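You operate a simulated robot arm through the tools that you are given. There is no shell and no other tool. Be economical: measure what you need, move in short steps, check, and stop when the job is done.

The job below is to be done with a simulated two-armed robot. You get a single attempt, and the scene is never put back.

Task
Pick up the jar labelled "65" from the low shelf under the counter with one hand, pass it to the other hand and put it on the middle of the bucket bench. Set down upright: jar.

Only the result counts: the job must be done as asked and must still hold three seconds after the hand-in. Knocking over, shifting, dropping, spilling or breaking anything else fails it.

Robot
Two 7-joint arms with two-finger parallel grippers on one trunk, on a base that drives. Base frame: it is fixed to the floor where the robot stands at the start and does not move with it; the origin is under the middle of the robot, x ahead of it, y to its left, z up. Readings come in cm, degrees, newtons and seconds.
The left shoulder is at the start at [7, 16.3, 129.8], the right one opposite. With the tool pointing down near the work surface each hand reaches from about 10 to 70 cm from the robot's upright axis, wherever it stands, measured 20 degrees to its own side. Places, roughly: middle of the bucket bench [-220, 50, 40]. Payload 3.43 kg a hand.
Tool frame (each hand has its own): the origin (TCP) lies between the finger pads and is the grasp point; the fingertips stand 3.4 cm ahead of it; z points along the fingers, y is the line along which they close. The gripper opens to 12.8 cm. The fingers are 2.4 cm wide and 1.2 cm thick; the gripper's body (4.8 by 13 cm) begins 9.6 cm behind the TCP.
Orientation is that of the tool frame in the base frame, as [roll, pitch, yaw] about the fixed x, y, z axes, in that order (R = Rz(yaw) Ry(pitch) Rx(roll)). With the fingers straight down and closing along the base's y, the tool's x points along the base's -x, its y along +y and its z along -z.

Tools
- The arms move only by the tool drive_tool. It takes "left_increments", "right_increments" or both (then of equal length, played together; a hand with none holds still); each is a list of rows, each an object (a shift or turn left out is 0, a gripper value left out holds the last) with "offset": the shift along the tool's x, y, z in cm, a list of three; "dr": the turn, a rotation vector about the tool's x, y, z in degrees, a list of three; "gripper": the finger opening in cm, from 0 to 12.8. In form: [{"offset": [x, y, z], "dr": [ax, ay, az], "gripper": gripper}, ...]. A call has 1 to 20 rows; each row shifts and turns the commanded pose from where the row before left it, along the tool's axes as they then stand. Each row takes 0.2 s and may step no farther than 5 cm and 8.6 degrees from the row before; otherwise, or with a gripper value out of range, the whole call is refused. Where a pose cannot be reached the arm comes as near as it can. A force on the tool above 40 N (or 10 N above the force at the start of the call, whichever is more), or a blocked arm, ends the call early, and 0.2 s more pass. Each finger travels about 15.3 cm/s and halts on what it meets, pressing with about 33 N; the grip force reading is that of the motor and also rises with nothing between the fingers. The clock runs only during rows and for 0.2 s after the last one: add rows that do not move to give the fingers time. It gives the time, the measured TCP pose, the force on the tool (base axes), the opening and the grip force at its end, in the units of the frame above (readings bear some noise), with the torque about the TCP (base axes, N m) and any sound that the robot's microphone picked up.
- Cameras (640 x 400 px; columns grow to the right, rows downward): "scene" is now at [11, 0.52, 148.75]; the picture's right is [0.07, -1.00, 0.00], its down [-0.90, -0.06, -0.43] and it looks along [0.43, 0.03, -0.90] (base axes); focal length 271 px, centre (320, 200). "left" rides on the left gripper at [7.6, 1.1, -16] in its tool frame; the picture's right is [-0.15, 0.99, 0.00], its down [-0.88, -0.13, -0.46] and it looks along [-0.45, -0.07, 0.89] (tool axes); focal length 234 px, centre (320, 200). "right" rides on the right gripper at [7.6, -1.1, -16] in its tool frame; the picture's right is [0.15, 0.99, 0.00], its down [-0.88, 0.13, -0.46] and it looks along [-0.45, 0.07, 0.89] (tool axes); focal length 234 px, centre (320, 200). There is no depth. A picture from a camera that has moved, and an enlarged one, comes with that camera's place and axes in the base frame and with its lens.
- snapshot(camera): a new picture of that camera. No time passes.
- move_column(by): slides the trunk up (or, below 0, down) by that many cm; the arms and the scene camera ride with it, the base frame stays. It gives what a move gives, with no picture.
- base_move(legs): drives the robot by 1 to 6 legs, each [ahead, left, turn to the left] in cm, cm and degrees, along the robot's own axes; the way and the turn of a leg run together, so that a leg with both is an arc; at most 150 cm and 180 degrees a leg. The arms and the cameras ride along, it lands a little off, and it stops where it bumps. It gives what a move gives.
- pan_tilt(pan, tilt): turns the head with the scene camera to pan (to the left, within 86 degrees either way) and tilt (down, from -29 to 69), counted from straight ahead of the robot. It gives what a move gives.
- inspect(camera, box): a new picture of the part [left, top, right, bottom] of that camera's present view, enlarged. No time passes.
- finish_job(): hands the job in; it is judged then, once.

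Go step by step. Nothing tells you exact positions but the pictures and the camera data: compare them with the known pose of the tool, close in by small moves and look again before you grip or let go. The budget is 120 turns and 88 pictures, counting those below and the enlarged ones. Unless the task says otherwise, let go and move clear before handing in.

The tools are called after "Request:" by a JSON object that holds its "api" and its "payload". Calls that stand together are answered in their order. drive_tool: Moves the arms, as the interface text tells. Its arguments: {"type":"object","properties":{"left_increments":{"type":"array","items":{"type":"object","properties":{"offset":{"type":"array","items":{"type":"number"}},"dr":{"type":"array","items":{"type":"number"}},"gripper":{"type":"number"}}}},"right_increments":{"type":"array","items":{"type":"object","properties":{"offset":{"type":"array","items":{"type":"number"}},"dr":{"type":"array","items":{"type":"number"}},"gripper":{"type":"number"}}}}},"required":[]} The other tools are called the same way: move_column (by) slides the trunk up or down; base_move (legs) drives the base; pan_tilt (pan, tilt) turns the head that bears the scene camera; snapshot (camera) takes a picture; inspect (camera, box) takes an enlarged picture of a part of a camera's view; finish_job () hands the job in.

At the start:

```text
time_s: 0.0
left_eef_pos: [30.34, 28.94, 78.65]
left_ee_rot: [167.7, -0.5, 177.1]
left_force: [-0.3, 0.2, 0.2]
left_moment: [0.01, -0.03, -0.04]
left_grip_width: 12.78
left_grip_force: 0.1
right_eef_pos: [35.17, -7.83, 83.87]
right_ee_rot: [180.0, 0.0, -180.0]
right_force: [-0.4, 0.4, -0.3]
right_moment: [-0.01, -0.01, -0.02]
right_grip_width: 12.8
right_grip_force: 0.1
trunk travel left (down, up): [-77.8, 16.2]
robot x, y, heading: [-0.28, 0.21, -0.2]
head pan, tilt: [3.9, 64.7]
```

scene: 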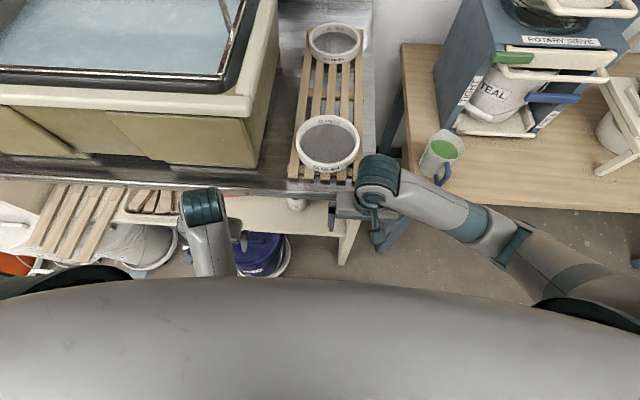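
right: 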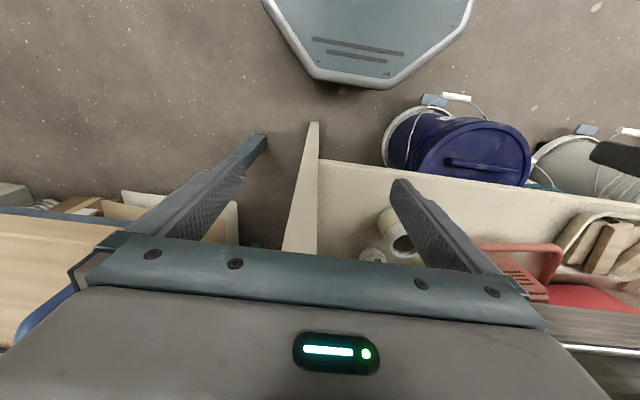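
left: 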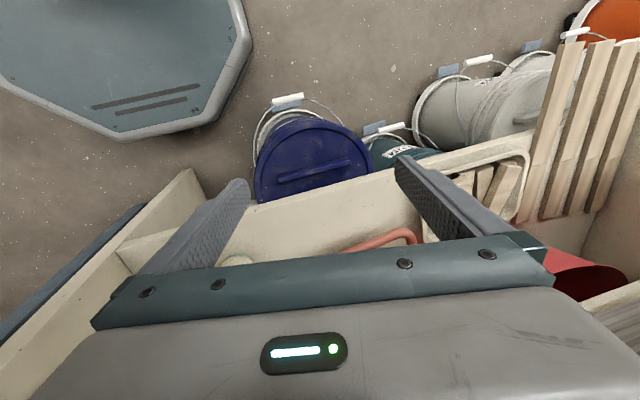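

I see the counter ahead with a shelf under it holding a roll, buckets and other things. I'll look around with the head first before moving.

Request:
{"api": "pan_tilt", "payload": {"pan": 0, "tilt": 30}}

Request:
{"api": "snapshot", "payload": {"camera": "scene"}}

Request:
{"api": "pan_tilt", "payload": {"pan": 80, "tilt": 40}}

Request:
{"api": "snapshot", "payload": {"camera": "scene"}}

Request:
{"api": "pan_tilt", "payload": {"pan": -80, "tilt": 40}}

Request:
{"api": "snapshot", "payload": {"camera": "scene"}}

```text
time_s: 1.0
left_eef_pos: [30.35, 29.11, 78.73]
left_ee_rot: [167.3, -0.4, 177.0]
left_force: [0.4, 0.7, -0.1]
left_moment: [0.01, 0.02, -0.01]
left_grip_width: 12.82
left_grip_force: 0.0
right_eef_pos: [35.25, -7.93, 83.82]
right_ee_rot: [-180.0, 0.0, 179.9]
right_force: [-0.3, -0.2, -0.1]
right_moment: [0.0, 0.01, 0.01]
right_grip_width: 12.81
right_grip_force: 0.0
trunk travel left (down, up): [-77.8, 16.2]
robot x, y, heading: [0.15, 0.11, 0.1]
head pan, tilt: [0.0, 30.0]
```

```text
84 pictures are left
camera scene: at [13.94, 0.1, 153.47], right [0.0, -1.0, 0.0], down [-0.5, 0.0, -0.87], along [0.87, 0.0, -0.5], focal length 271 px, centre (320, 200)
```

scene: 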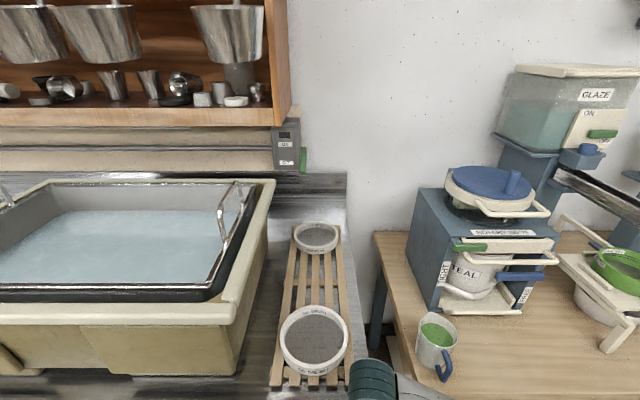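

```text
time_s: 2.5
left_eef_pos: [30.46, 29.09, 78.6]
left_ee_rot: [167.5, -0.3, 177.0]
left_force: [0.6, -0.1, 0.0]
left_moment: [0.0, -0.01, -0.01]
left_grip_width: 12.83
left_grip_force: 0.0
right_eef_pos: [35.28, -7.98, 83.85]
right_ee_rot: [179.9, -0.1, -180.0]
right_force: [0.5, 0.0, 0.4]
right_moment: [0.02, 0.0, 0.0]
right_grip_width: 12.8
right_grip_force: 0.0
trunk travel left (down, up): [-77.8, 16.2]
robot x, y, heading: [0.07, -0.15, -0.3]
head pan, tilt: [80.0, 40.0]
```

```text
83 pictures are left
camera scene: at [6.38, 8.48, 151.94], right [0.98, -0.17, 0.0], down [-0.11, -0.63, -0.77], along [0.13, 0.75, -0.64], focal length 271 px, centre (320, 200)
```

scene: 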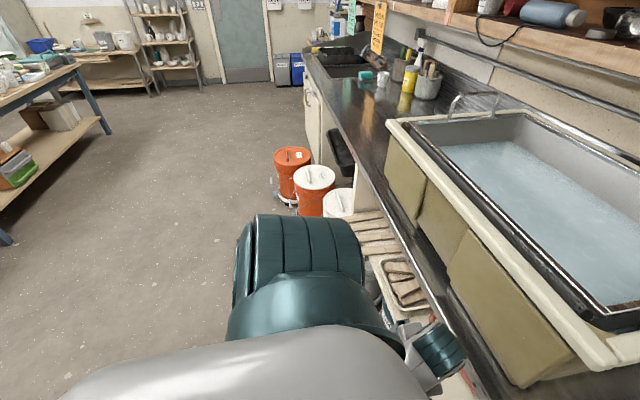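

```text
time_s: 5.0
left_eef_pos: [30.35, 29.15, 78.65]
left_ee_rot: [167.4, -0.4, 177.0]
left_force: [-0.1, 0.3, -0.4]
left_moment: [0.02, 0.0, 0.01]
left_grip_width: 12.81
left_grip_force: 0.1
right_eef_pos: [35.22, -7.86, 83.99]
right_ee_rot: [180.0, 0.1, 180.0]
right_force: [0.8, -0.8, -0.8]
right_moment: [0.0, 0.01, -0.01]
right_grip_width: 12.8
right_grip_force: 0.0
trunk travel left (down, up): [-77.8, 16.2]
robot x, y, heading: [0.17, -0.04, 0.0]
head pan, tilt: [-80.0, 40.0]
```

```text
82 pictures are left
camera scene: at [6.38, -8.26, 151.94], right [-0.98, -0.17, 0.0], down [-0.11, 0.63, -0.77], along [0.13, -0.75, -0.64], focal length 271 px, centre (320, 200)
```

scene: 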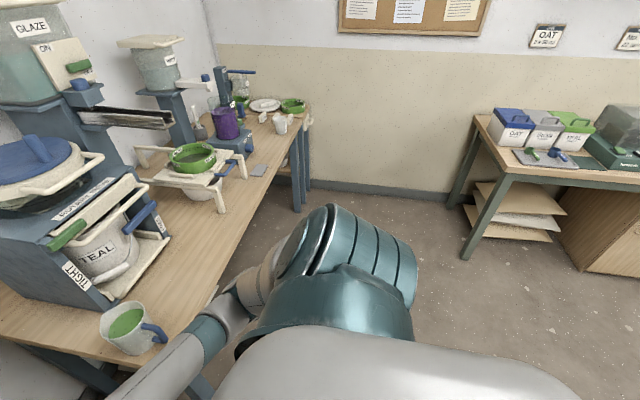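

The counter is straight ahead and its low shelf is hidden from up here. I'll back off, lower the trunk and look under it.

Request:
{"api": "base_move", "payload": {"legs": [[-70, 0, 0]]}}

Request:
{"api": "move_column", "payload": {"by": -50}}

Request:
{"api": "pan_tilt", "payload": {"pan": 15, "tilt": 35}}

Request:
{"api": "snapshot", "payload": {"camera": "scene"}}

```text
time_s: 8.8
left_eef_pos: [-39.1, 29.11, 78.66]
left_ee_rot: [167.4, -0.4, 177.6]
left_force: [-0.1, -0.7, 0.5]
left_moment: [0.0, 0.03, 0.0]
left_grip_width: 12.81
left_grip_force: 0.0
right_eef_pos: [-34.08, -7.94, 84.01]
right_ee_rot: [-180.0, 0.0, -179.5]
right_force: [0.2, -1.0, -0.6]
right_moment: [0.02, -0.02, 0.02]
right_grip_width: 12.82
right_grip_force: 0.1
trunk travel left (down, up): [-77.8, 16.2]
robot x, y, heading: [-69.43, 0.19, 0.5]
head pan, tilt: [-80.0, 40.0]
```

```text
refused: -50 is not a number from -40 to 40
```

```text
time_s: 10.5
left_eef_pos: [-39.24, 29.09, 78.69]
left_ee_rot: [167.5, -0.5, 177.4]
left_force: [-0.6, 0.5, -0.1]
left_moment: [-0.01, 0.0, -0.04]
left_grip_width: 12.82
left_grip_force: 0.0
right_eef_pos: [-33.94, -7.97, 83.88]
right_ee_rot: [180.0, 0.1, -179.6]
right_force: [0.8, 0.4, 0.2]
right_moment: [-0.01, -0.03, -0.01]
right_grip_width: 12.82
right_grip_force: 0.0
trunk travel left (down, up): [-77.8, 16.2]
robot x, y, heading: [-69.01, -0.31, 0.6]
head pan, tilt: [15.0, 35.0]
```

```text
81 pictures are left
camera scene: at [-55.94, 2.18, 152.69], right [0.27, -0.96, 0.0], down [-0.55, -0.15, -0.82], along [0.79, 0.22, -0.57], focal length 271 px, centre (320, 200)
```

scene: 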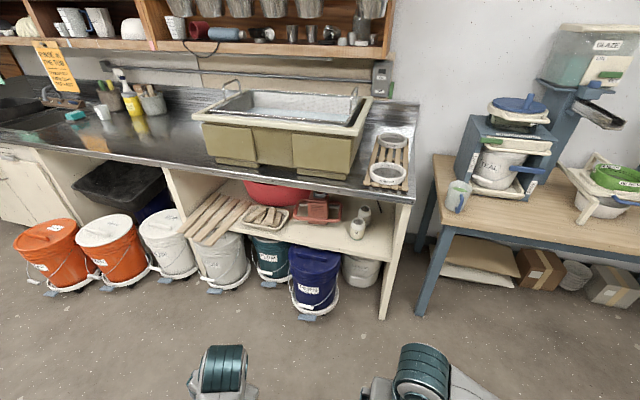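

The low shelf shows two small jars at its right end. I'll lower the trunk and zoom in.

Request:
{"api": "move_column", "payload": {"by": -40}}

Request:
{"api": "pan_tilt", "payload": {"pan": 8, "tilt": 25}}

Request:
{"api": "snapshot", "payload": {"camera": "scene"}}

```text
time_s: 14.3
left_eef_pos: [-39.36, 29.12, 38.7]
left_ee_rot: [167.4, -0.4, 177.5]
left_force: [0.1, 0.1, 0.3]
left_moment: [0.03, -0.02, 0.0]
left_grip_width: 12.77
left_grip_force: 0.1
right_eef_pos: [-34.0, -7.89, 44.0]
right_ee_rot: [180.0, 0.0, -179.6]
right_force: [0.0, 0.3, -0.1]
right_moment: [0.0, 0.01, -0.01]
right_grip_width: 12.79
right_grip_force: 0.2
trunk travel left (down, up): [-37.8, 56.2]
robot x, y, heading: [-69.32, -0.41, 0.7]
head pan, tilt: [15.0, 35.0]
```

```text
time_s: 15.1
left_eef_pos: [-39.22, 28.94, 38.58]
left_ee_rot: [167.4, -0.4, 177.5]
left_force: [0.3, 0.5, 0.3]
left_moment: [0.0, -0.01, -0.01]
left_grip_width: 12.79
left_grip_force: 0.0
right_eef_pos: [-34.16, -7.87, 43.81]
right_ee_rot: [-179.9, 0.0, -179.6]
right_force: [0.0, 0.2, 0.4]
right_moment: [0.01, 0.01, -0.02]
right_grip_width: 12.8
right_grip_force: 0.0
trunk travel left (down, up): [-37.8, 56.2]
robot x, y, heading: [-69.31, -0.28, 0.4]
head pan, tilt: [8.0, 25.0]
```

```text
80 pictures are left
camera scene: at [-55.32, 1.2, 114.27], right [0.15, -0.99, 0.0], down [-0.42, -0.06, -0.91], along [0.9, 0.13, -0.42], focal length 271 px, centre (320, 200)
```

scene: 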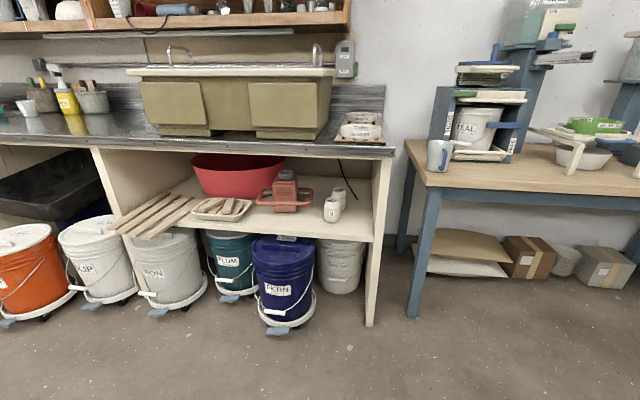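

Request:
{"api": "inspect", "payload": {"camera": "scene", "box": [240, 140, 400, 240]}}

```text
4.00 times, centred on (320, 190) of scene
camera zoom: at [-55.32, 1.2, 114.27], right [0.15, -0.99, 0.0], down [-0.42, -0.06, -0.91], along [0.9, 0.13, -0.42], focal length 1083 px, centre (320, 240)
```

zoom: 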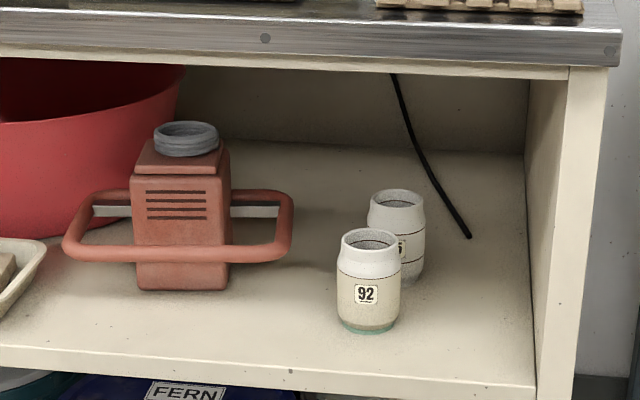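

The back jar's label ends in "5" and stands just behind jar 92. I'll sidestep to the right for a second view to triangulate and read it.

Request:
{"api": "base_move", "payload": {"legs": [[0, -25, 0]]}}

Request:
{"api": "pan_tilt", "payload": {"pan": 15, "tilt": 25}}

Request:
{"api": "inspect", "payload": {"camera": "scene", "box": [240, 130, 400, 230]}}

```text
time_s: 16.9
left_eef_pos: [-38.94, 4.32, 38.72]
left_ee_rot: [167.4, -0.4, 177.6]
left_force: [-0.1, -0.3, -0.6]
left_moment: [0.03, -0.02, -0.01]
left_grip_width: 12.81
left_grip_force: 0.0
right_eef_pos: [-33.85, -32.48, 43.89]
right_ee_rot: [-179.9, 0.0, -179.3]
right_force: [0.1, -1.3, 0.9]
right_moment: [0.0, 0.02, 0.0]
right_grip_width: 12.8
right_grip_force: 0.0
trunk travel left (down, up): [-37.8, 56.2]
robot x, y, heading: [-69.29, -24.55, 0.5]
head pan, tilt: [8.0, 25.0]
```

```text
time_s: 17.6
left_eef_pos: [-39.05, 4.46, 38.74]
left_ee_rot: [167.3, -0.4, 177.6]
left_force: [0.5, -0.9, 0.4]
left_moment: [0.03, 0.01, 0.0]
left_grip_width: 12.78
left_grip_force: 0.1
right_eef_pos: [-33.74, -32.56, 43.89]
right_ee_rot: [-180.0, 0.1, -179.3]
right_force: [-0.1, -0.2, 0.0]
right_moment: [-0.01, -0.01, 0.03]
right_grip_width: 12.8
right_grip_force: 0.0
trunk travel left (down, up): [-37.8, 56.2]
robot x, y, heading: [-68.91, -25.12, 0.9]
head pan, tilt: [15.0, 25.0]
```

```text
4.00 times, centred on (320, 180) of scene
camera zoom: at [-55.32, -22.35, 114.27], right [0.27, -0.96, 0.0], down [-0.41, -0.11, -0.91], along [0.87, 0.24, -0.42], focal length 1083 px, centre (320, 280)
```

zoom: 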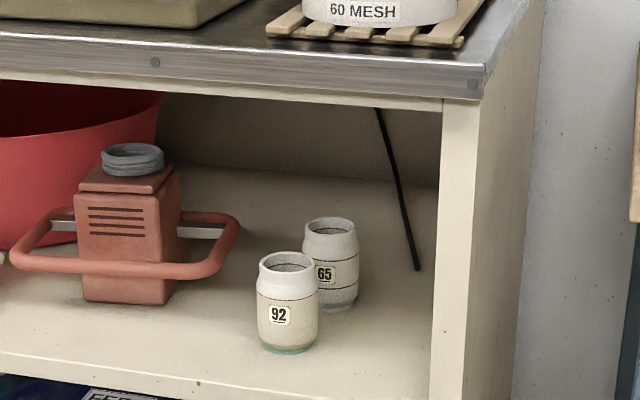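

The back jar is confirmed as "65", at about (62, 9.4) with its rim at z 64.5 and the shelf at z 54. Jar 92 is in front at (51.6, 11.5). I'll take it with the left hand reaching over jar 92, pitched down and camera side up, so I test the wrist flip first.

Request:
{"api": "drive_tool", "payload": {"left_increments": [{"dr": [6.3, 0, 0]}, {"dr": [6.3, 0, 0]}, {"dr": [0, 0, 8.5]}, {"dr": [0, 0, 8.5]}, {"dr": [0, 0, 8.5]}, {"dr": [0, 0, 8.5]}, {"dr": [0, 0, 8.5]}, {"dr": [0, 0, 8.5]}, {"dr": [0, 0, 8.5]}, {"dr": [0, 0, 8.5]}, {"dr": [0, 0, 8.5]}, {"dr": [0, 0, 8.5]}, {"dr": [0, 0, 8.5]}]}}

```text
time_s: 18.1
left_eef_pos: [-39.84, 13.76, 39.98]
left_ee_rot: [166.5, -1.9, 176.4]
left_force: [0.3, 0.1, 0.7]
left_moment: [0.01, 0.0, 0.0]
left_grip_width: 12.82
left_grip_force: 0.0
left hand out of reach, approached as far as the arm can: row 2
right_eef_pos: [-33.84, -32.44, 43.97]
right_ee_rot: [180.0, 0.0, -179.3]
right_force: [0.3, 1.1, -0.4]
right_moment: [0.01, -0.02, 0.01]
right_grip_width: 12.8
right_grip_force: 0.1
trunk travel left (down, up): [-37.8, 56.2]
robot x, y, heading: [-68.92, -25.24, 0.8]
head pan, tilt: [15.0, 25.0]
stopped in row 2 (left hand): the arm was blocked; the commanded pose is now the measured one
```

The left arm hit a limit when folded in that close. I'll bring it forward and up, then try orientation again.

Request:
{"api": "drive_tool", "payload": {"left_increments": [{"offset": [-4, 0, -2]}, {"offset": [-4, 0, -3]}, {"offset": [-4, 0, -3]}, {"offset": [-4, 0, -3]}, {"offset": [-3, 0, -3]}, {"dr": [6, 0, 0]}, {"dr": [6, 0, 0]}]}}

```text
time_s: 18.8
left_eef_pos: [-33.35, 20.17, 46.75]
left_ee_rot: [157.2, -4.0, 178.7]
left_force: [-0.8, -0.4, 0.1]
left_moment: [-0.01, 0.03, 0.0]
left_grip_width: 12.83
left_grip_force: 0.1
right_eef_pos: [-33.79, -32.59, 43.79]
right_ee_rot: [180.0, 0.0, -179.4]
right_force: [-0.3, -0.2, 0.5]
right_moment: [-0.03, -0.04, 0.03]
right_grip_width: 12.77
right_grip_force: 0.0
trunk travel left (down, up): [-37.8, 56.2]
robot x, y, heading: [-69.02, -25.11, 0.9]
head pan, tilt: [15.0, 25.0]
stopped in row 3 (left hand): the arm was blocked; the commanded pose is now the measured one
```

The arm keeps being blocked and drifts outward, so I'll look at it.

Request:
{"api": "pan_tilt", "payload": {"pan": 40, "tilt": 60}}

Request:
{"api": "snapshot", "payload": {"camera": "scene"}}

Request:
{"api": "snapshot", "payload": {"camera": "left"}}

```text
time_s: 19.8
left_eef_pos: [-33.28, 20.14, 46.8]
left_ee_rot: [157.1, -3.8, 178.6]
left_force: [0.0, 0.2, 0.1]
left_moment: [-0.01, 0.02, 0.0]
left_grip_width: 12.8
left_grip_force: 0.0
right_eef_pos: [-33.85, -32.6, 43.91]
right_ee_rot: [180.0, 0.0, -179.4]
right_force: [-0.7, -0.4, 0.1]
right_moment: [-0.01, -0.01, -0.02]
right_grip_width: 12.8
right_grip_force: 0.2
trunk travel left (down, up): [-37.8, 56.2]
robot x, y, heading: [-69.25, -25.12, 0.6]
head pan, tilt: [40.0, 60.0]
```

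```text
77 pictures are left
camera scene: at [-59.12, -20.46, 109.27], right [0.65, -0.76, 0.0], down [-0.66, -0.56, -0.5], along [0.38, 0.33, -0.87], focal length 271 px, centre (320, 200)
```

scene: 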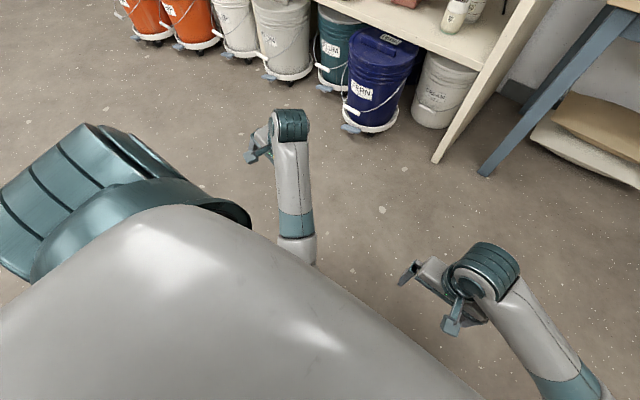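

```text
76 pictures are left
camera left: at [-39.94, 15.05, 62.31], right [0.19, 0.91, 0.37], down [0.9, -0.32, 0.31], along [0.4, 0.28, -0.87], focal length 234 px, centre (320, 200)
```

left: 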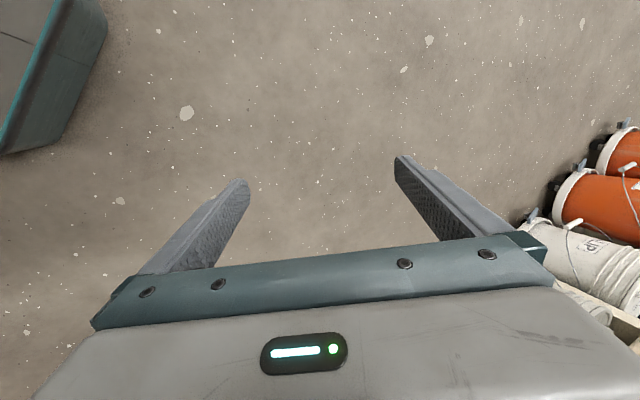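

The left arm is folded in an awkward posture, while the right arm looks freer. I'll test the flip on the right hand.

Request:
{"api": "drive_tool", "payload": {"right_increments": [{"dr": [0, 0, 8.5]}, {"dr": [0, 0, 8.5]}, {"dr": [0, 0, 8.5]}, {"dr": [0, 0, 8.5]}, {"dr": [0, 0, 8.5]}, {"dr": [0, 0, 8.5]}, {"dr": [0, 0, 8.5]}, {"dr": [0, 0, 8.5]}, {"dr": [0, 0, 8.5]}, {"dr": [0, 0, 8.5]}]}}

Request:
{"api": "drive_tool", "payload": {"left_increments": [{"offset": [-4, 1, -2]}, {"offset": [-4, 1, -2]}, {"offset": [-4, 1, -2]}, {"offset": [-4, 1, -2]}]}}

```text
time_s: 22.0
left_eef_pos: [-33.39, 20.03, 46.82]
left_ee_rot: [157.1, -4.0, 178.7]
left_force: [0.8, -1.1, 0.0]
left_moment: [0.02, 0.06, -0.02]
left_grip_width: 12.81
left_grip_force: 0.1
right_eef_pos: [-33.67, -32.52, 43.87]
right_ee_rot: [180.0, 0.0, 95.4]
right_force: [0.3, -0.5, -0.3]
right_moment: [0.02, 0.01, 0.01]
right_grip_width: 12.82
right_grip_force: 0.1
trunk travel left (down, up): [-37.8, 56.2]
robot x, y, heading: [-69.14, -25.22, 0.7]
head pan, tilt: [40.0, 60.0]
```

```text
time_s: 23.0
left_eef_pos: [-16.64, 20.45, 54.86]
left_ee_rot: [157.2, -3.9, 178.6]
left_force: [0.5, 0.0, -0.2]
left_moment: [-0.02, 0.02, -0.01]
left_grip_width: 12.78
left_grip_force: 0.2
right_eef_pos: [-33.76, -32.48, 43.88]
right_ee_rot: [180.0, 0.0, 95.7]
right_force: [-0.4, 0.0, 0.9]
right_moment: [-0.01, -0.01, -0.01]
right_grip_width: 12.77
right_grip_force: 0.1
trunk travel left (down, up): [-37.8, 56.2]
robot x, y, heading: [-68.94, -24.93, 0.4]
head pan, tilt: [40.0, 60.0]
```

Both arms move now. I'll continue the right flip and straighten the left hand further out.

Request:
{"api": "drive_tool", "payload": {"right_increments": [{"dr": [0, 0, 8.5]}, {"dr": [0, 0, 8.5]}, {"dr": [0, 0, 8.5]}, {"dr": [0, 0, 8.5]}, {"dr": [0, 0, 8.5]}, {"dr": [0, 0, 8.5]}, {"dr": [0, 0, 8.5]}, {"dr": [0, 0, 8.5]}, {"dr": [0, 0, 8.5]}, {"dr": [0, 0, 8.5]}, {"dr": [0, 0, 8.5]}]}}

Request:
{"api": "drive_tool", "payload": {"left_increments": [{"dr": [7.6, 0, 0]}, {"dr": [7.6, 0, 0]}, {"dr": [7.6, 0, 0]}]}}

```text
time_s: 25.2
left_eef_pos: [-16.78, 20.32, 54.71]
left_ee_rot: [157.2, -3.9, 178.6]
left_force: [0.2, 0.1, -0.7]
left_moment: [-0.01, 0.01, 0.01]
left_grip_width: 12.79
left_grip_force: 0.0
right_eef_pos: [-31.82, -46.2, 32.67]
right_ee_rot: [168.0, 3.2, 12.9]
right_force: [-0.8, -0.1, 0.5]
right_moment: [0.01, 0.01, -0.01]
right_grip_width: 12.8
right_grip_force: 0.1
right hand out of reach, approached as far as the arm can: row 1, 2, 3, 4, 5, 6, 7
trunk travel left (down, up): [-37.8, 56.2]
robot x, y, heading: [-68.99, -24.62, 0.6]
head pan, tilt: [40.0, 60.0]
stopped in row 11 (right hand): the arm was blocked; the commanded pose is now the measured one
```

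```text
time_s: 26.0
left_eef_pos: [-16.77, 20.24, 54.58]
left_ee_rot: [-180.0, -3.9, 178.6]
left_force: [0.1, 0.3, -0.2]
left_moment: [0.0, 0.0, 0.04]
left_grip_width: 12.78
left_grip_force: 0.1
right_eef_pos: [-31.87, -46.31, 32.69]
right_ee_rot: [168.0, 3.3, 12.7]
right_force: [0.3, 0.1, 0.2]
right_moment: [0.01, 0.02, 0.0]
right_grip_width: 12.81
right_grip_force: 0.0
trunk travel left (down, up): [-37.8, 56.2]
robot x, y, heading: [-68.92, -24.82, 0.6]
head pan, tilt: [40.0, 60.0]
```

Left is straight now. I'll flip the left hand in the mirrored direction and see if it stays in place.

Request:
{"api": "drive_tool", "payload": {"left_increments": [{"dr": [0, 0, -8.5]}, {"dr": [0, 0, -8.5]}, {"dr": [0, 0, -8.5]}, {"dr": [0, 0, -8.5]}, {"dr": [0, 0, -8.5]}, {"dr": [0, 0, -8.5]}, {"dr": [0, 0, -8.5]}, {"dr": [0, 0, -8.5]}, {"dr": [0, 0, -8.5]}, {"dr": [0, 0, -8.5]}, {"dr": [0, 0, -8.5]}, {"dr": [0, 0, -8.5]}, {"dr": [0, 0, -8.5]}, {"dr": [0, 0, -8.5]}, {"dr": [0, 0, -8.5]}, {"dr": [0, 0, -8.5]}, {"dr": [0, 0, -8.5]}, {"dr": [0, 0, -8.5]}, {"dr": [0, 0, -8.5]}, {"dr": [0, 0, -8.5]}]}}

```text
time_s: 30.2
left_eef_pos: [-16.65, 20.32, 54.62]
left_ee_rot: [179.4, 4.0, -11.2]
left_force: [0.0, 0.1, -0.9]
left_moment: [-0.02, 0.0, -0.02]
left_grip_width: 12.82
left_grip_force: 0.1
right_eef_pos: [-31.9, -46.16, 32.79]
right_ee_rot: [168.0, 3.1, 12.7]
right_force: [0.0, -0.6, 1.0]
right_moment: [0.05, -0.03, -0.03]
right_grip_width: 12.83
right_grip_force: 0.1
trunk travel left (down, up): [-37.8, 56.2]
robot x, y, heading: [-69.22, -24.71, 0.5]
head pan, tilt: [40.0, 60.0]
```

The left flip works. I'll finish the yaw and pitch the fingers forward to 37° below horizontal.

Request:
{"api": "drive_tool", "payload": {"left_increments": [{"dr": [0, 0, -5.6]}, {"dr": [0, 0, -5.6]}, {"dr": [0, 8.15, 0]}, {"dr": [0, 8.15, 0]}, {"dr": [0, 8.15, 0]}, {"dr": [0, 8.15, 0]}, {"dr": [0, 8.15, 0]}, {"dr": [0, 8.15, 0]}, {"dr": [0, 8.15, 0]}]}}

Request:
{"api": "snapshot", "payload": {"camera": "scene"}}

Request:
{"api": "snapshot", "payload": {"camera": "left"}}

```text
time_s: 32.2
left_eef_pos: [-16.7, 20.24, 54.69]
left_ee_rot: [-179.7, -53.4, -0.5]
left_force: [0.5, -0.1, -0.1]
left_moment: [0.01, 0.0, 0.0]
left_grip_width: 12.78
left_grip_force: 0.2
right_eef_pos: [-31.82, -46.2, 32.73]
right_ee_rot: [168.1, 3.2, 12.7]
right_force: [0.0, 0.1, 0.6]
right_moment: [-0.02, -0.01, 0.03]
right_grip_width: 12.81
right_grip_force: 0.0
trunk travel left (down, up): [-37.8, 56.2]
robot x, y, heading: [-68.91, -25.05, 0.6]
head pan, tilt: [40.0, 60.0]
```

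```text
75 pictures are left
camera scene: at [-59.12, -20.46, 109.27], right [0.65, -0.76, 0.0], down [-0.66, -0.56, -0.5], along [0.38, 0.33, -0.87], focal length 271 px, centre (320, 200)
```

scene: 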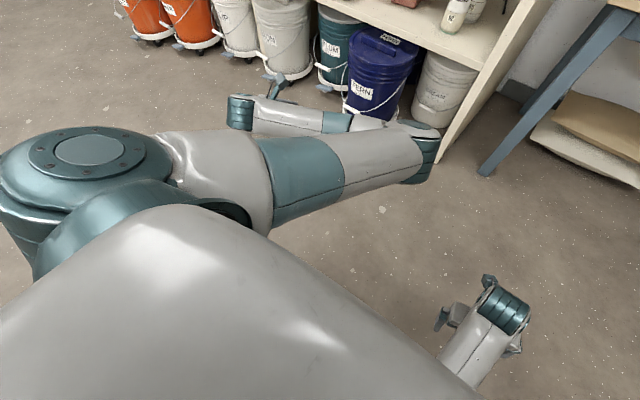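

```text
74 pictures are left
camera left: at [-24.94, 19.17, 70.26], right [-0.09, -0.99, -0.12], down [-0.89, 0.13, -0.43], along [0.44, 0.07, -0.89], focal length 234 px, centre (320, 200)
```

left: 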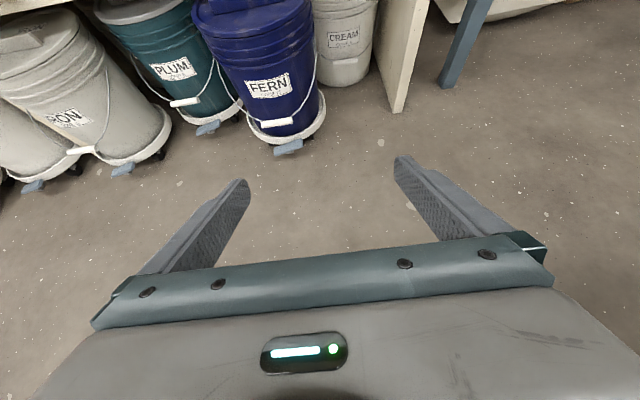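

The left hand is now pitched right, but the elbow swings inward. I'll extend the hand forward in free space to see how the elbow goes at working reach.

Request:
{"api": "drive_tool", "payload": {"left_increments": [{"offset": [3.73, 0, 3.03]}, {"offset": [3.73, 0, 3.03]}, {"offset": [3.73, 0, 3.03]}, {"offset": [3.73, 0, 3.03]}, {"offset": [3.73, 0, 3.03]}, {"offset": [3.73, 0, 3.03]}]}}

Request:
{"api": "pan_tilt", "payload": {"pan": 10, "tilt": 45}}

Request:
{"api": "snapshot", "payload": {"camera": "scene"}}

Request:
{"api": "snapshot", "payload": {"camera": "left"}}

```text
time_s: 33.6
left_eef_pos: [11.34, 20.39, 61.82]
left_ee_rot: [-179.7, -53.2, -0.4]
left_force: [0.1, -0.1, 0.5]
left_moment: [0.01, -0.01, -0.03]
left_grip_width: 12.79
left_grip_force: 0.1
right_eef_pos: [-31.86, -46.05, 32.73]
right_ee_rot: [168.1, 3.2, 12.7]
right_force: [0.6, -0.3, 0.5]
right_moment: [-0.01, 0.0, 0.01]
right_grip_width: 12.82
right_grip_force: 0.0
trunk travel left (down, up): [-37.8, 56.2]
robot x, y, heading: [-68.94, -25.26, 0.6]
head pan, tilt: [40.0, 60.0]
```

```text
time_s: 34.6
left_eef_pos: [11.24, 20.48, 61.7]
left_ee_rot: [-179.8, -53.2, -0.4]
left_force: [0.0, 0.2, 1.3]
left_moment: [-0.02, -0.01, 0.02]
left_grip_width: 12.81
left_grip_force: 0.0
right_eef_pos: [-31.9, -46.31, 32.81]
right_ee_rot: [168.0, 3.2, 12.7]
right_force: [-0.5, 0.0, 0.3]
right_moment: [0.01, -0.01, 0.0]
right_grip_width: 12.82
right_grip_force: 0.1
trunk travel left (down, up): [-37.8, 56.2]
robot x, y, heading: [-69.11, -24.81, 0.6]
head pan, tilt: [10.0, 45.0]
```

```text
73 pictures are left
camera scene: at [-56.19, -23.31, 111.21], right [0.18, -0.98, 0.0], down [-0.7, -0.13, -0.71], along [0.69, 0.13, -0.71], focal length 271 px, centre (320, 200)
```

scene: 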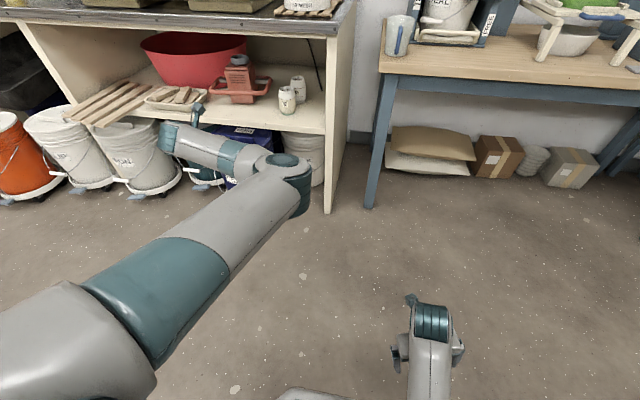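

```text
72 pictures are left
camera left: at [3.06, 19.26, 77.33], right [-0.09, -0.99, -0.12], down [-0.89, 0.13, -0.43], along [0.44, 0.07, -0.89], focal length 234 px, centre (320, 200)
```

left: 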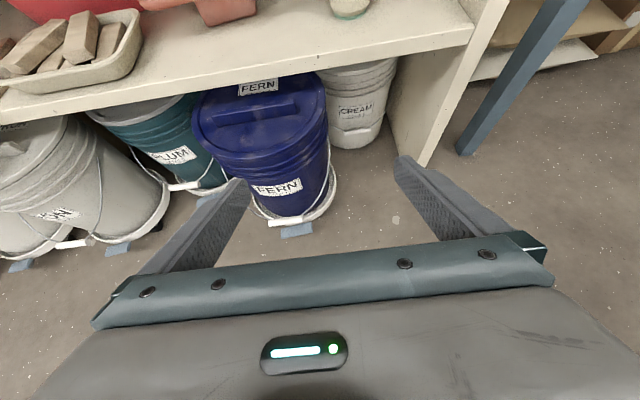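

Reach is fine, but in this posture the elbow lies right of the hand and would hit the shelf's right post. I'll roll the hand back to its natural roll and see how the elbow sits when pointing forward.

Request:
{"api": "drive_tool", "payload": {"left_increments": [{"dr": [0, 0, 8.5]}, {"dr": [0, 0, 8.5]}, {"dr": [0, 0, 8.5]}, {"dr": [0, 0, 8.5]}, {"dr": [0, 0, 8.5]}, {"dr": [0, 0, 8.5]}, {"dr": [0, 0, 8.5]}, {"dr": [0, 0, 8.5]}, {"dr": [0, 0, 8.5]}, {"dr": [0, 0, 8.5]}, {"dr": [0, 0, 8.5]}, {"dr": [0, 0, 8.5]}, {"dr": [0, 0, 8.5]}, {"dr": [0, 0, 8.5]}, {"dr": [0, 0, 8.5]}, {"dr": [0, 0, 8.5]}, {"dr": [0, 0, 8.5]}, {"dr": [0, 0, 8.5]}, {"dr": [0, 0, 8.5]}, {"dr": [0, 0, 8.5]}]}}

Request:
{"api": "snapshot", "payload": {"camera": "scene"}}

```text
time_s: 38.8
left_eef_pos: [11.29, 20.29, 61.7]
left_ee_rot: [-167.5, 52.1, -164.1]
left_force: [0.5, -0.7, -1.0]
left_moment: [0.02, 0.0, -0.01]
left_grip_width: 12.8
left_grip_force: 0.0
right_eef_pos: [-31.93, -46.18, 32.77]
right_ee_rot: [168.2, 3.2, 12.7]
right_force: [0.3, -0.1, 0.0]
right_moment: [-0.02, 0.02, 0.02]
right_grip_width: 12.82
right_grip_force: 0.0
trunk travel left (down, up): [-37.8, 56.2]
robot x, y, heading: [-68.95, -24.87, 0.4]
head pan, tilt: [10.0, 45.0]
```

```text
71 pictures are left
camera scene: at [-56.19, -23.3, 111.21], right [0.18, -0.98, 0.0], down [-0.7, -0.13, -0.71], along [0.69, 0.13, -0.71], focal length 271 px, centre (320, 200)
```

scene: 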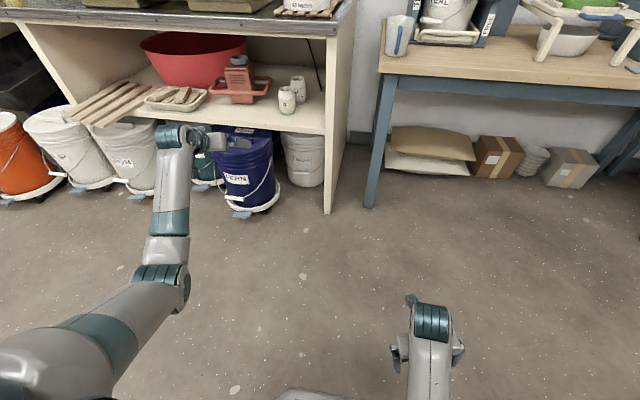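

In the natural roll the forearm comes straight from behind, which suits the shelf. I'll finish the roll, retract and raise the hand, then drive to the pre-approach position.

Request:
{"api": "drive_tool", "payload": {"left_increments": [{"dr": [0, 0, 5]}, {"dr": [0, 0, 5]}, {"offset": [1.4, 0, -3.95]}, {"offset": [1.4, 0, -3.95]}, {"offset": [1.4, 0, -3.95]}, {"offset": [1.4, 0, -3.95]}, {"offset": [1.4, 0, -3.95]}]}}

```text
time_s: 40.4
left_eef_pos: [-8.97, 20.02, 67.98]
left_ee_rot: [179.8, 53.1, 179.5]
left_force: [0.0, 0.0, -0.8]
left_moment: [0.01, 0.01, 0.0]
left_grip_width: 12.79
left_grip_force: 0.0
right_eef_pos: [-31.78, -46.25, 32.82]
right_ee_rot: [168.1, 3.2, 12.7]
right_force: [0.4, -0.5, -0.4]
right_moment: [0.01, -0.01, -0.04]
right_grip_width: 12.83
right_grip_force: 0.0
trunk travel left (down, up): [-37.8, 56.2]
robot x, y, heading: [-69.08, -25.21, 0.7]
head pan, tilt: [10.0, 45.0]
```

Position and orientation are as wanted. I'll unwind the right hand back to its natural roll while still in free space.

Request:
{"api": "drive_tool", "payload": {"right_increments": [{"dr": [0, 0, -8.4]}, {"dr": [0, 0, -8.4]}, {"dr": [0, 0, -8.4]}, {"dr": [0, 0, -8.4]}, {"dr": [0, 0, -8.4]}, {"dr": [0, 0, -8.4]}, {"dr": [0, 0, -8.4]}, {"dr": [0, 0, -8.4]}, {"dr": [0, 0, -8.4]}, {"dr": [0, 0, -8.4]}, {"dr": [0, 0, -8.4]}, {"dr": [0, 0, -8.4]}, {"dr": [0, 0, -8.4]}, {"dr": [0, 0, -8.4]}, {"dr": [0, 0, -8.4]}, {"dr": [0, 0, -8.4]}, {"dr": [0, 0, -8.4]}, {"dr": [0, 0, -8.4]}, {"dr": [0, 0, -8.4]}, {"dr": [0, 0, -8.4]}]}}

Request:
{"api": "base_move", "payload": {"legs": [[0, -10.6, -0.6], [30, 0, 0]]}}

Request:
{"api": "snapshot", "payload": {"camera": "scene"}}

Request:
{"api": "snapshot", "payload": {"camera": "left"}}

```text
time_s: 41.2
left_eef_pos: [-8.8, 20.17, 67.82]
left_ee_rot: [179.7, 53.1, 179.5]
left_force: [0.1, -0.3, -0.3]
left_moment: [-0.03, -0.02, 0.01]
left_grip_width: 12.79
left_grip_force: 0.1
right_eef_pos: [-32.52, -54.6, 32.56]
right_ee_rot: [163.6, 14.2, 37.6]
right_force: [0.8, 0.4, -0.7]
right_moment: [0.0, 0.0, 0.0]
right_grip_width: 12.81
right_grip_force: 0.1
trunk travel left (down, up): [-37.8, 56.2]
robot x, y, heading: [-69.26, -24.64, 0.5]
head pan, tilt: [10.0, 45.0]
stopped in row 4 (right hand): the arm was blocked; the commanded pose is now the measured one
```

```text
time_s: 44.1
left_eef_pos: [21.9, 9.32, 67.92]
left_ee_rot: [179.7, 53.1, 179.2]
left_force: [1.3, 0.2, -0.9]
left_moment: [-0.01, -0.02, -0.01]
left_grip_width: 12.8
left_grip_force: 0.1
right_eef_pos: [-2.33, -65.31, 32.66]
right_ee_rot: [163.6, 14.2, 37.4]
right_force: [-0.4, 0.7, -0.4]
right_moment: [0.02, 0.0, 0.02]
right_grip_width: 12.79
right_grip_force: 0.0
trunk travel left (down, up): [-37.8, 56.2]
robot x, y, heading: [-38.9, -35.39, 0.2]
head pan, tilt: [10.0, 45.0]
```

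```text
70 pictures are left
camera scene: at [-25.72, -33.88, 111.2], right [0.18, -0.98, 0.0], down [-0.7, -0.12, -0.71], along [0.7, 0.12, -0.71], focal length 271 px, centre (320, 200)
```

scene: 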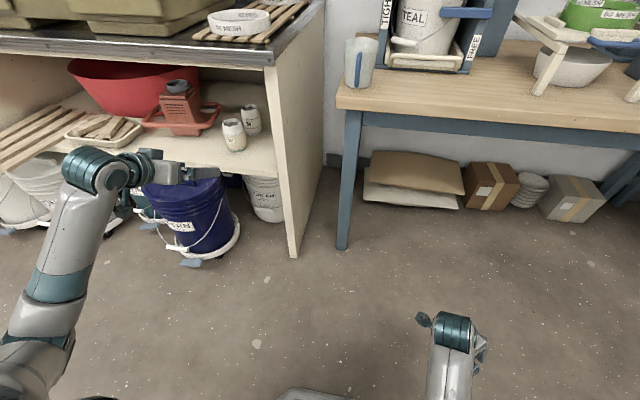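

```text
69 pictures are left
camera left: at [4.66, 10.53, 71.32], right [0.1, 0.99, 0.12], down [0.16, -0.14, 0.98], along [0.98, -0.08, -0.17], focal length 234 px, centre (320, 200)
```

left: 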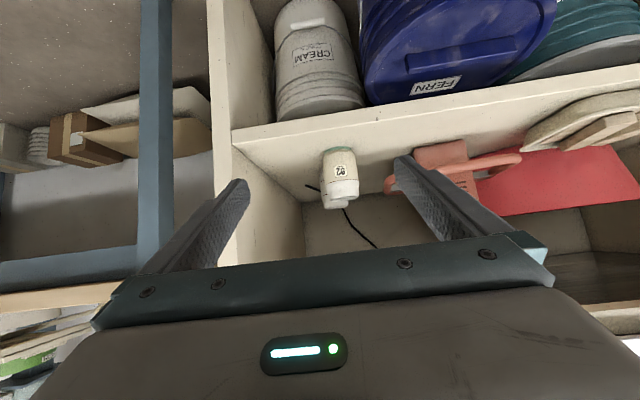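

The hand camera confirms jar 92 at y ≈ 11.5 relative to the hand. I'll take zoomed views to pin jar 65 more precisely.

Request:
{"api": "inspect", "payload": {"camera": "scene", "box": [160, 70, 320, 170]}}

Request:
{"api": "inspect", "payload": {"camera": "left", "box": [260, 130, 420, 230]}}

```text
4.00 times, centred on (240, 120) of scene
camera zoom: at [-25.72, -33.88, 111.2], right [0.18, -0.98, 0.0], down [-0.7, -0.12, -0.71], along [0.7, 0.12, -0.71], focal length 1083 px, centre (640, 520)
```

zoom: 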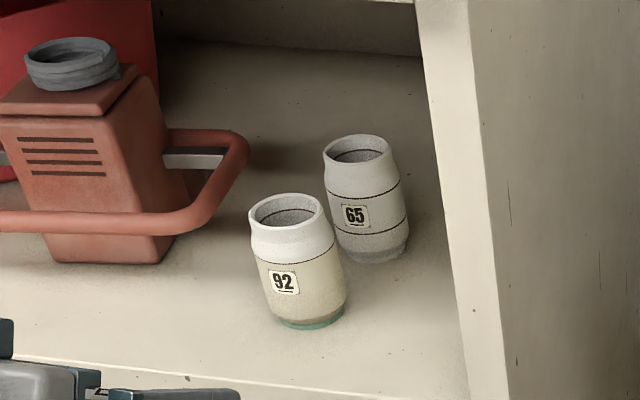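

```text
4.00 times, centred on (340, 180) of left
camera zoom: at [4.66, 10.53, 71.32], right [0.1, 0.99, 0.12], down [0.16, -0.14, 0.98], along [0.98, -0.08, -0.17], focal length 937 px, centre (240, 280)
```

zoom: 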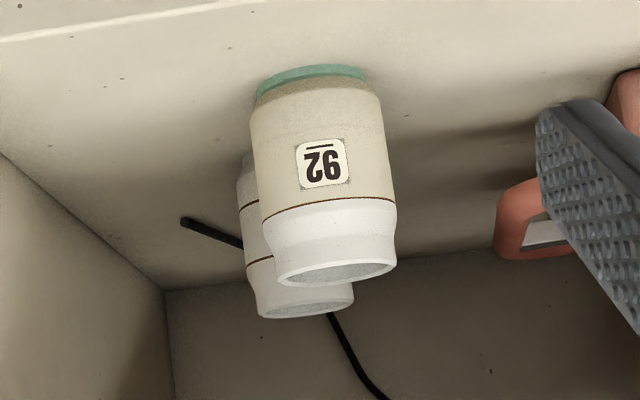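

Jar 65 is at about (62.8, 9.6) and jar 92 at (51.6, 11.6), both rims near z 64.5. I'll drive 18 cm nearer.

Request:
{"api": "base_move", "payload": {"legs": [[18, 0.4, 0]]}}

Request:
{"api": "snapshot", "payload": {"camera": "left"}}

Request:
{"api": "snapshot", "payload": {"camera": "scene"}}

```text
time_s: 45.6
left_eef_pos: [39.71, 9.74, 67.91]
left_ee_rot: [179.6, 53.1, 179.2]
left_force: [0.8, -0.2, 0.4]
left_moment: [0.01, -0.02, 0.0]
left_grip_width: 12.81
left_grip_force: 0.2
right_eef_pos: [15.62, -64.89, 32.52]
right_ee_rot: [163.7, 14.2, 37.3]
right_force: [0.0, 0.6, -0.1]
right_moment: [-0.02, 0.0, 0.02]
right_grip_width: 12.8
right_grip_force: 0.0
trunk travel left (down, up): [-37.8, 56.2]
robot x, y, heading: [-20.8, -34.84, 0.1]
head pan, tilt: [10.0, 45.0]
```

```text
66 pictures are left
camera left: at [22.58, 10.99, 71.31], right [0.1, 0.99, 0.12], down [0.16, -0.14, 0.98], along [0.98, -0.08, -0.17], focal length 234 px, centre (320, 200)
```

left: 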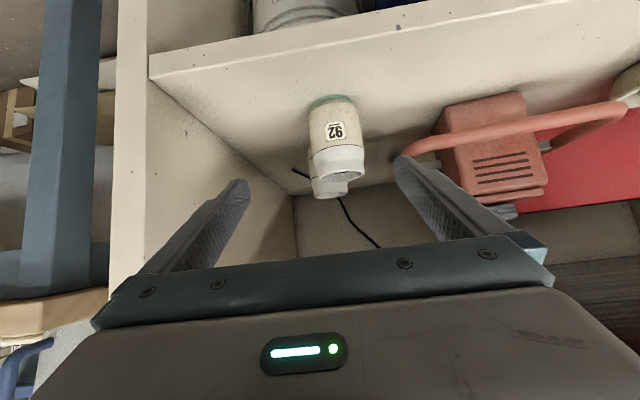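

```text
65 pictures are left
camera scene: at [-7.79, -33.42, 111.2], right [0.18, -0.98, 0.0], down [-0.7, -0.12, -0.71], along [0.7, 0.12, -0.71], focal length 271 px, centre (320, 200)
```

scene: 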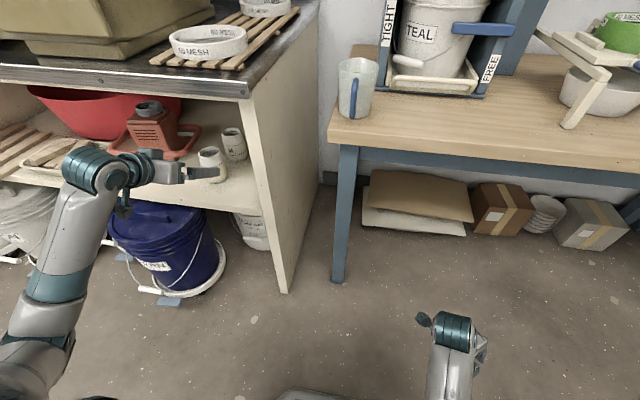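

Jar 65 lines up with the hand axis (y ≈ 9.8). I'll advance at this height to just above and in front of jar 65, over jar 92.

Request:
{"api": "drive_tool", "payload": {"left_increments": [{"offset": [-2.1, 0, 2.8]}, {"offset": [-2.1, 0, 2.8]}, {"offset": [-2.1, 0, 2.8]}, {"offset": [-2.1, 0, 2.8]}, {}]}}

Request:
{"api": "snapshot", "payload": {"camera": "left"}}

Request:
{"api": "inspect", "payload": {"camera": "scene", "box": [60, 70, 300, 220]}}

```text
time_s: 46.8
left_eef_pos: [53.9, 9.69, 67.87]
left_ee_rot: [179.6, 53.2, 179.0]
left_force: [0.0, 0.1, 0.5]
left_moment: [-0.04, 0.02, 0.01]
left_grip_width: 12.78
left_grip_force: 0.0
right_eef_pos: [15.57, -64.96, 32.57]
right_ee_rot: [163.7, 14.1, 37.3]
right_force: [0.0, -0.5, -0.7]
right_moment: [0.02, -0.01, 0.0]
right_grip_width: 12.79
right_grip_force: 0.0
trunk travel left (down, up): [-37.8, 56.2]
robot x, y, heading: [-20.39, -34.4, 0.1]
head pan, tilt: [10.0, 45.0]
```

```text
64 pictures are left
camera left: at [36.59, 10.93, 71.29], right [0.1, 0.99, 0.12], down [0.16, -0.14, 0.98], along [0.98, -0.08, -0.17], focal length 234 px, centre (320, 200)
```

left: 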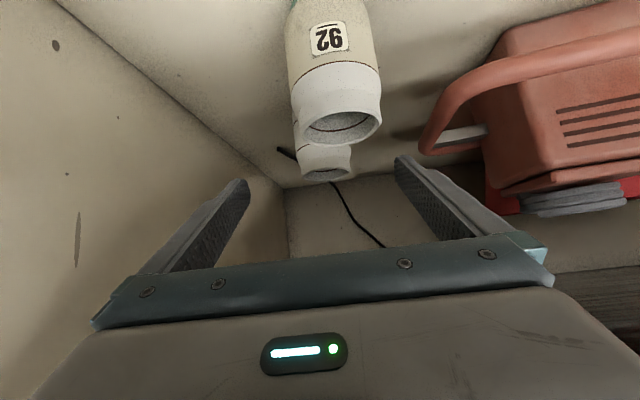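

```text
2.67 times, centred on (180, 145) of scene
camera zoom: at [-7.84, -33.43, 111.21], right [0.18, -0.98, 0.0], down [-0.7, -0.12, -0.71], along [0.7, 0.12, -0.71], focal length 722 px, centre (693, 347)
```

zoom: 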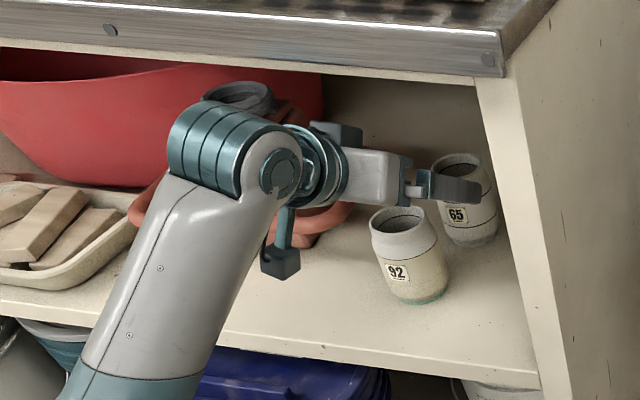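

Alignment with jar 65 is good and the palm clears jar 92. I'll go in along the fingers by 5 cm and look.

Request:
{"api": "drive_tool", "payload": {"left_increments": [{"offset": [0, 0, 2.5]}, {"offset": [0, 0, 2.5]}, {}]}}

Request:
{"api": "snapshot", "payload": {"camera": "left"}}

Request:
{"api": "inspect", "payload": {"camera": "scene", "box": [120, 90, 280, 190]}}

```text
time_s: 47.6
left_eef_pos: [58.07, 9.41, 65.0]
left_ee_rot: [179.6, 53.2, 179.1]
left_force: [0.4, 0.3, 0.8]
left_moment: [0.0, 0.01, -0.02]
left_grip_width: 12.8
left_grip_force: 0.0
right_eef_pos: [15.62, -64.91, 32.59]
right_ee_rot: [163.7, 14.2, 37.3]
right_force: [0.1, -0.5, -0.5]
right_moment: [0.01, 0.01, 0.0]
right_grip_width: 12.81
right_grip_force: 0.1
trunk travel left (down, up): [-37.8, 56.2]
robot x, y, heading: [-20.77, -34.83, 0.3]
head pan, tilt: [10.0, 45.0]
```

```text
62 pictures are left
camera left: at [40.64, 10.74, 68.32], right [0.1, 0.99, 0.12], down [0.16, -0.14, 0.98], along [0.98, -0.08, -0.17], focal length 234 px, centre (320, 200)
```

left: 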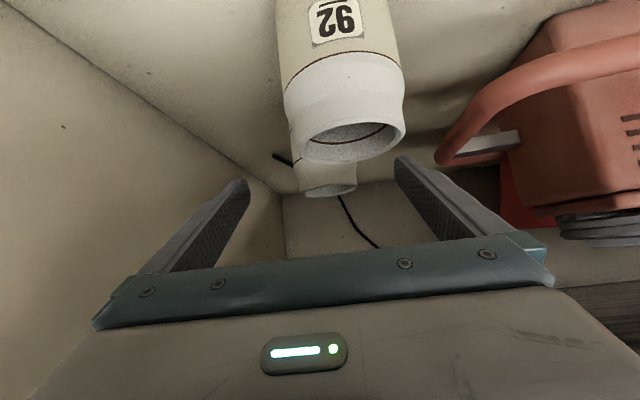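

```text
4.00 times, centred on (200, 140) of scene
camera zoom: at [-7.84, -33.43, 111.21], right [0.18, -0.98, 0.0], down [-0.7, -0.12, -0.71], along [0.7, 0.12, -0.71], focal length 1083 px, centre (800, 440)
```

zoom: 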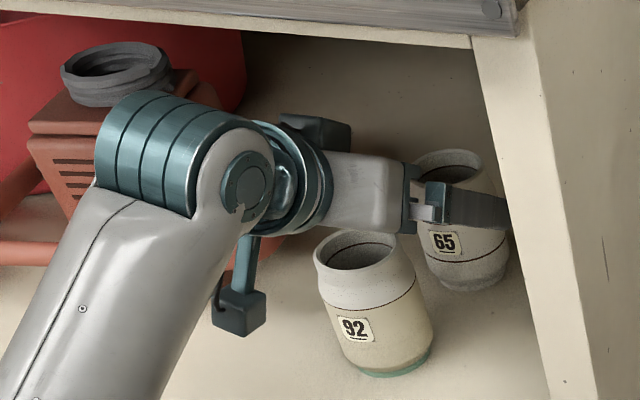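

All clear. I'll go in the last 4.9 cm with a slight downward and sideways trim, then check before closing.

Request:
{"api": "drive_tool", "payload": {"left_increments": [{"offset": [0.2, 0.15, 2.5]}, {"offset": [0.36, 0.15, 2.4]}, {}]}}

Request:
{"api": "snapshot", "payload": {"camera": "left"}}

Request:
{"api": "inspect", "payload": {"camera": "scene", "box": [140, 90, 300, 190]}}

```text
time_s: 48.4
left_eef_pos: [61.45, 9.79, 61.49]
left_ee_rot: [179.7, 53.2, 179.1]
left_force: [-0.4, -0.2, -0.3]
left_moment: [0.01, -0.01, -0.03]
left_grip_width: 12.82
left_grip_force: 0.2
right_eef_pos: [15.65, -64.9, 32.53]
right_ee_rot: [163.6, 14.3, 37.3]
right_force: [0.6, 0.2, 0.0]
right_moment: [0.0, 0.03, -0.03]
right_grip_width: 12.81
right_grip_force: 0.1
trunk travel left (down, up): [-37.8, 56.2]
robot x, y, heading: [-20.87, -35.14, -0.1]
head pan, tilt: [10.0, 45.0]
```

```text
60 pictures are left
camera left: at [44.16, 11.01, 65.01], right [0.1, 0.99, 0.12], down [0.16, -0.14, 0.98], along [0.98, -0.08, -0.17], focal length 234 px, centre (320, 200)
```

left: 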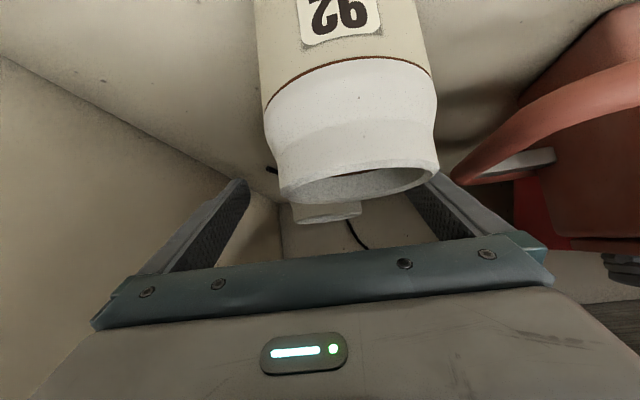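

```text
4.00 times, centred on (220, 140) of scene
camera zoom: at [-7.84, -33.43, 111.21], right [0.18, -0.98, 0.0], down [-0.7, -0.12, -0.71], along [0.7, 0.12, -0.71], focal length 1083 px, centre (720, 440)
```

zoom: 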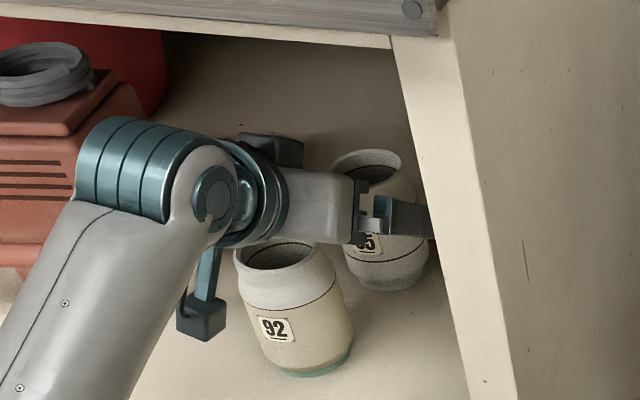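

Fingers straddle jar 65 with nothing touched. I'll close in gentle steps.

Request:
{"api": "drive_tool", "payload": {"left_increments": [{"gripper": 10}, {"gripper": 8.5}, {"gripper": 7.5}, {"gripper": 7}, {"gripper": 6.5}, {"gripper": 6}, {"gripper": 5.5}, {"gripper": 5}, {"gripper": 4.5}, {}, {}]}}

Request:
{"api": "inspect", "payload": {"camera": "scene", "box": [140, 90, 300, 190]}}

```text
time_s: 50.8
left_eef_pos: [61.44, 9.73, 61.71]
left_ee_rot: [179.7, 53.3, 179.1]
left_force: [-1.0, 0.6, 0.1]
left_moment: [0.0, -0.02, 0.03]
left_grip_width: 4.56
left_grip_force: 0.2
right_eef_pos: [15.55, -64.95, 32.45]
right_ee_rot: [163.7, 14.2, 37.3]
right_force: [-0.1, -0.2, -0.4]
right_moment: [0.0, -0.04, -0.04]
right_grip_width: 12.78
right_grip_force: 0.1
trunk travel left (down, up): [-37.8, 56.2]
robot x, y, heading: [-20.77, -34.86, 0.0]
head pan, tilt: [10.0, 45.0]
```

```text
4.00 times, centred on (220, 140) of scene
camera zoom: at [-7.85, -33.43, 111.21], right [0.18, -0.98, 0.0], down [-0.7, -0.12, -0.71], along [0.7, 0.12, -0.71], focal length 1083 px, centre (720, 440)
```

zoom: 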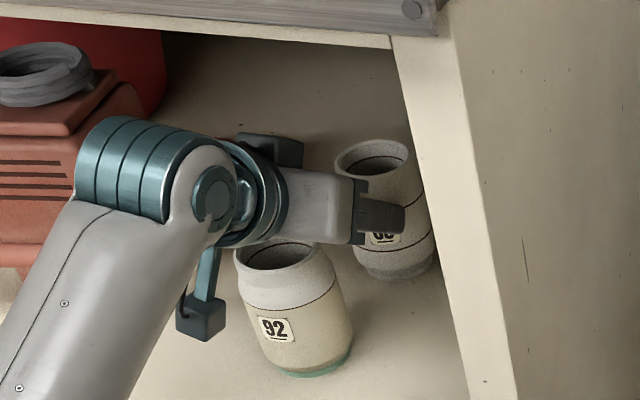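

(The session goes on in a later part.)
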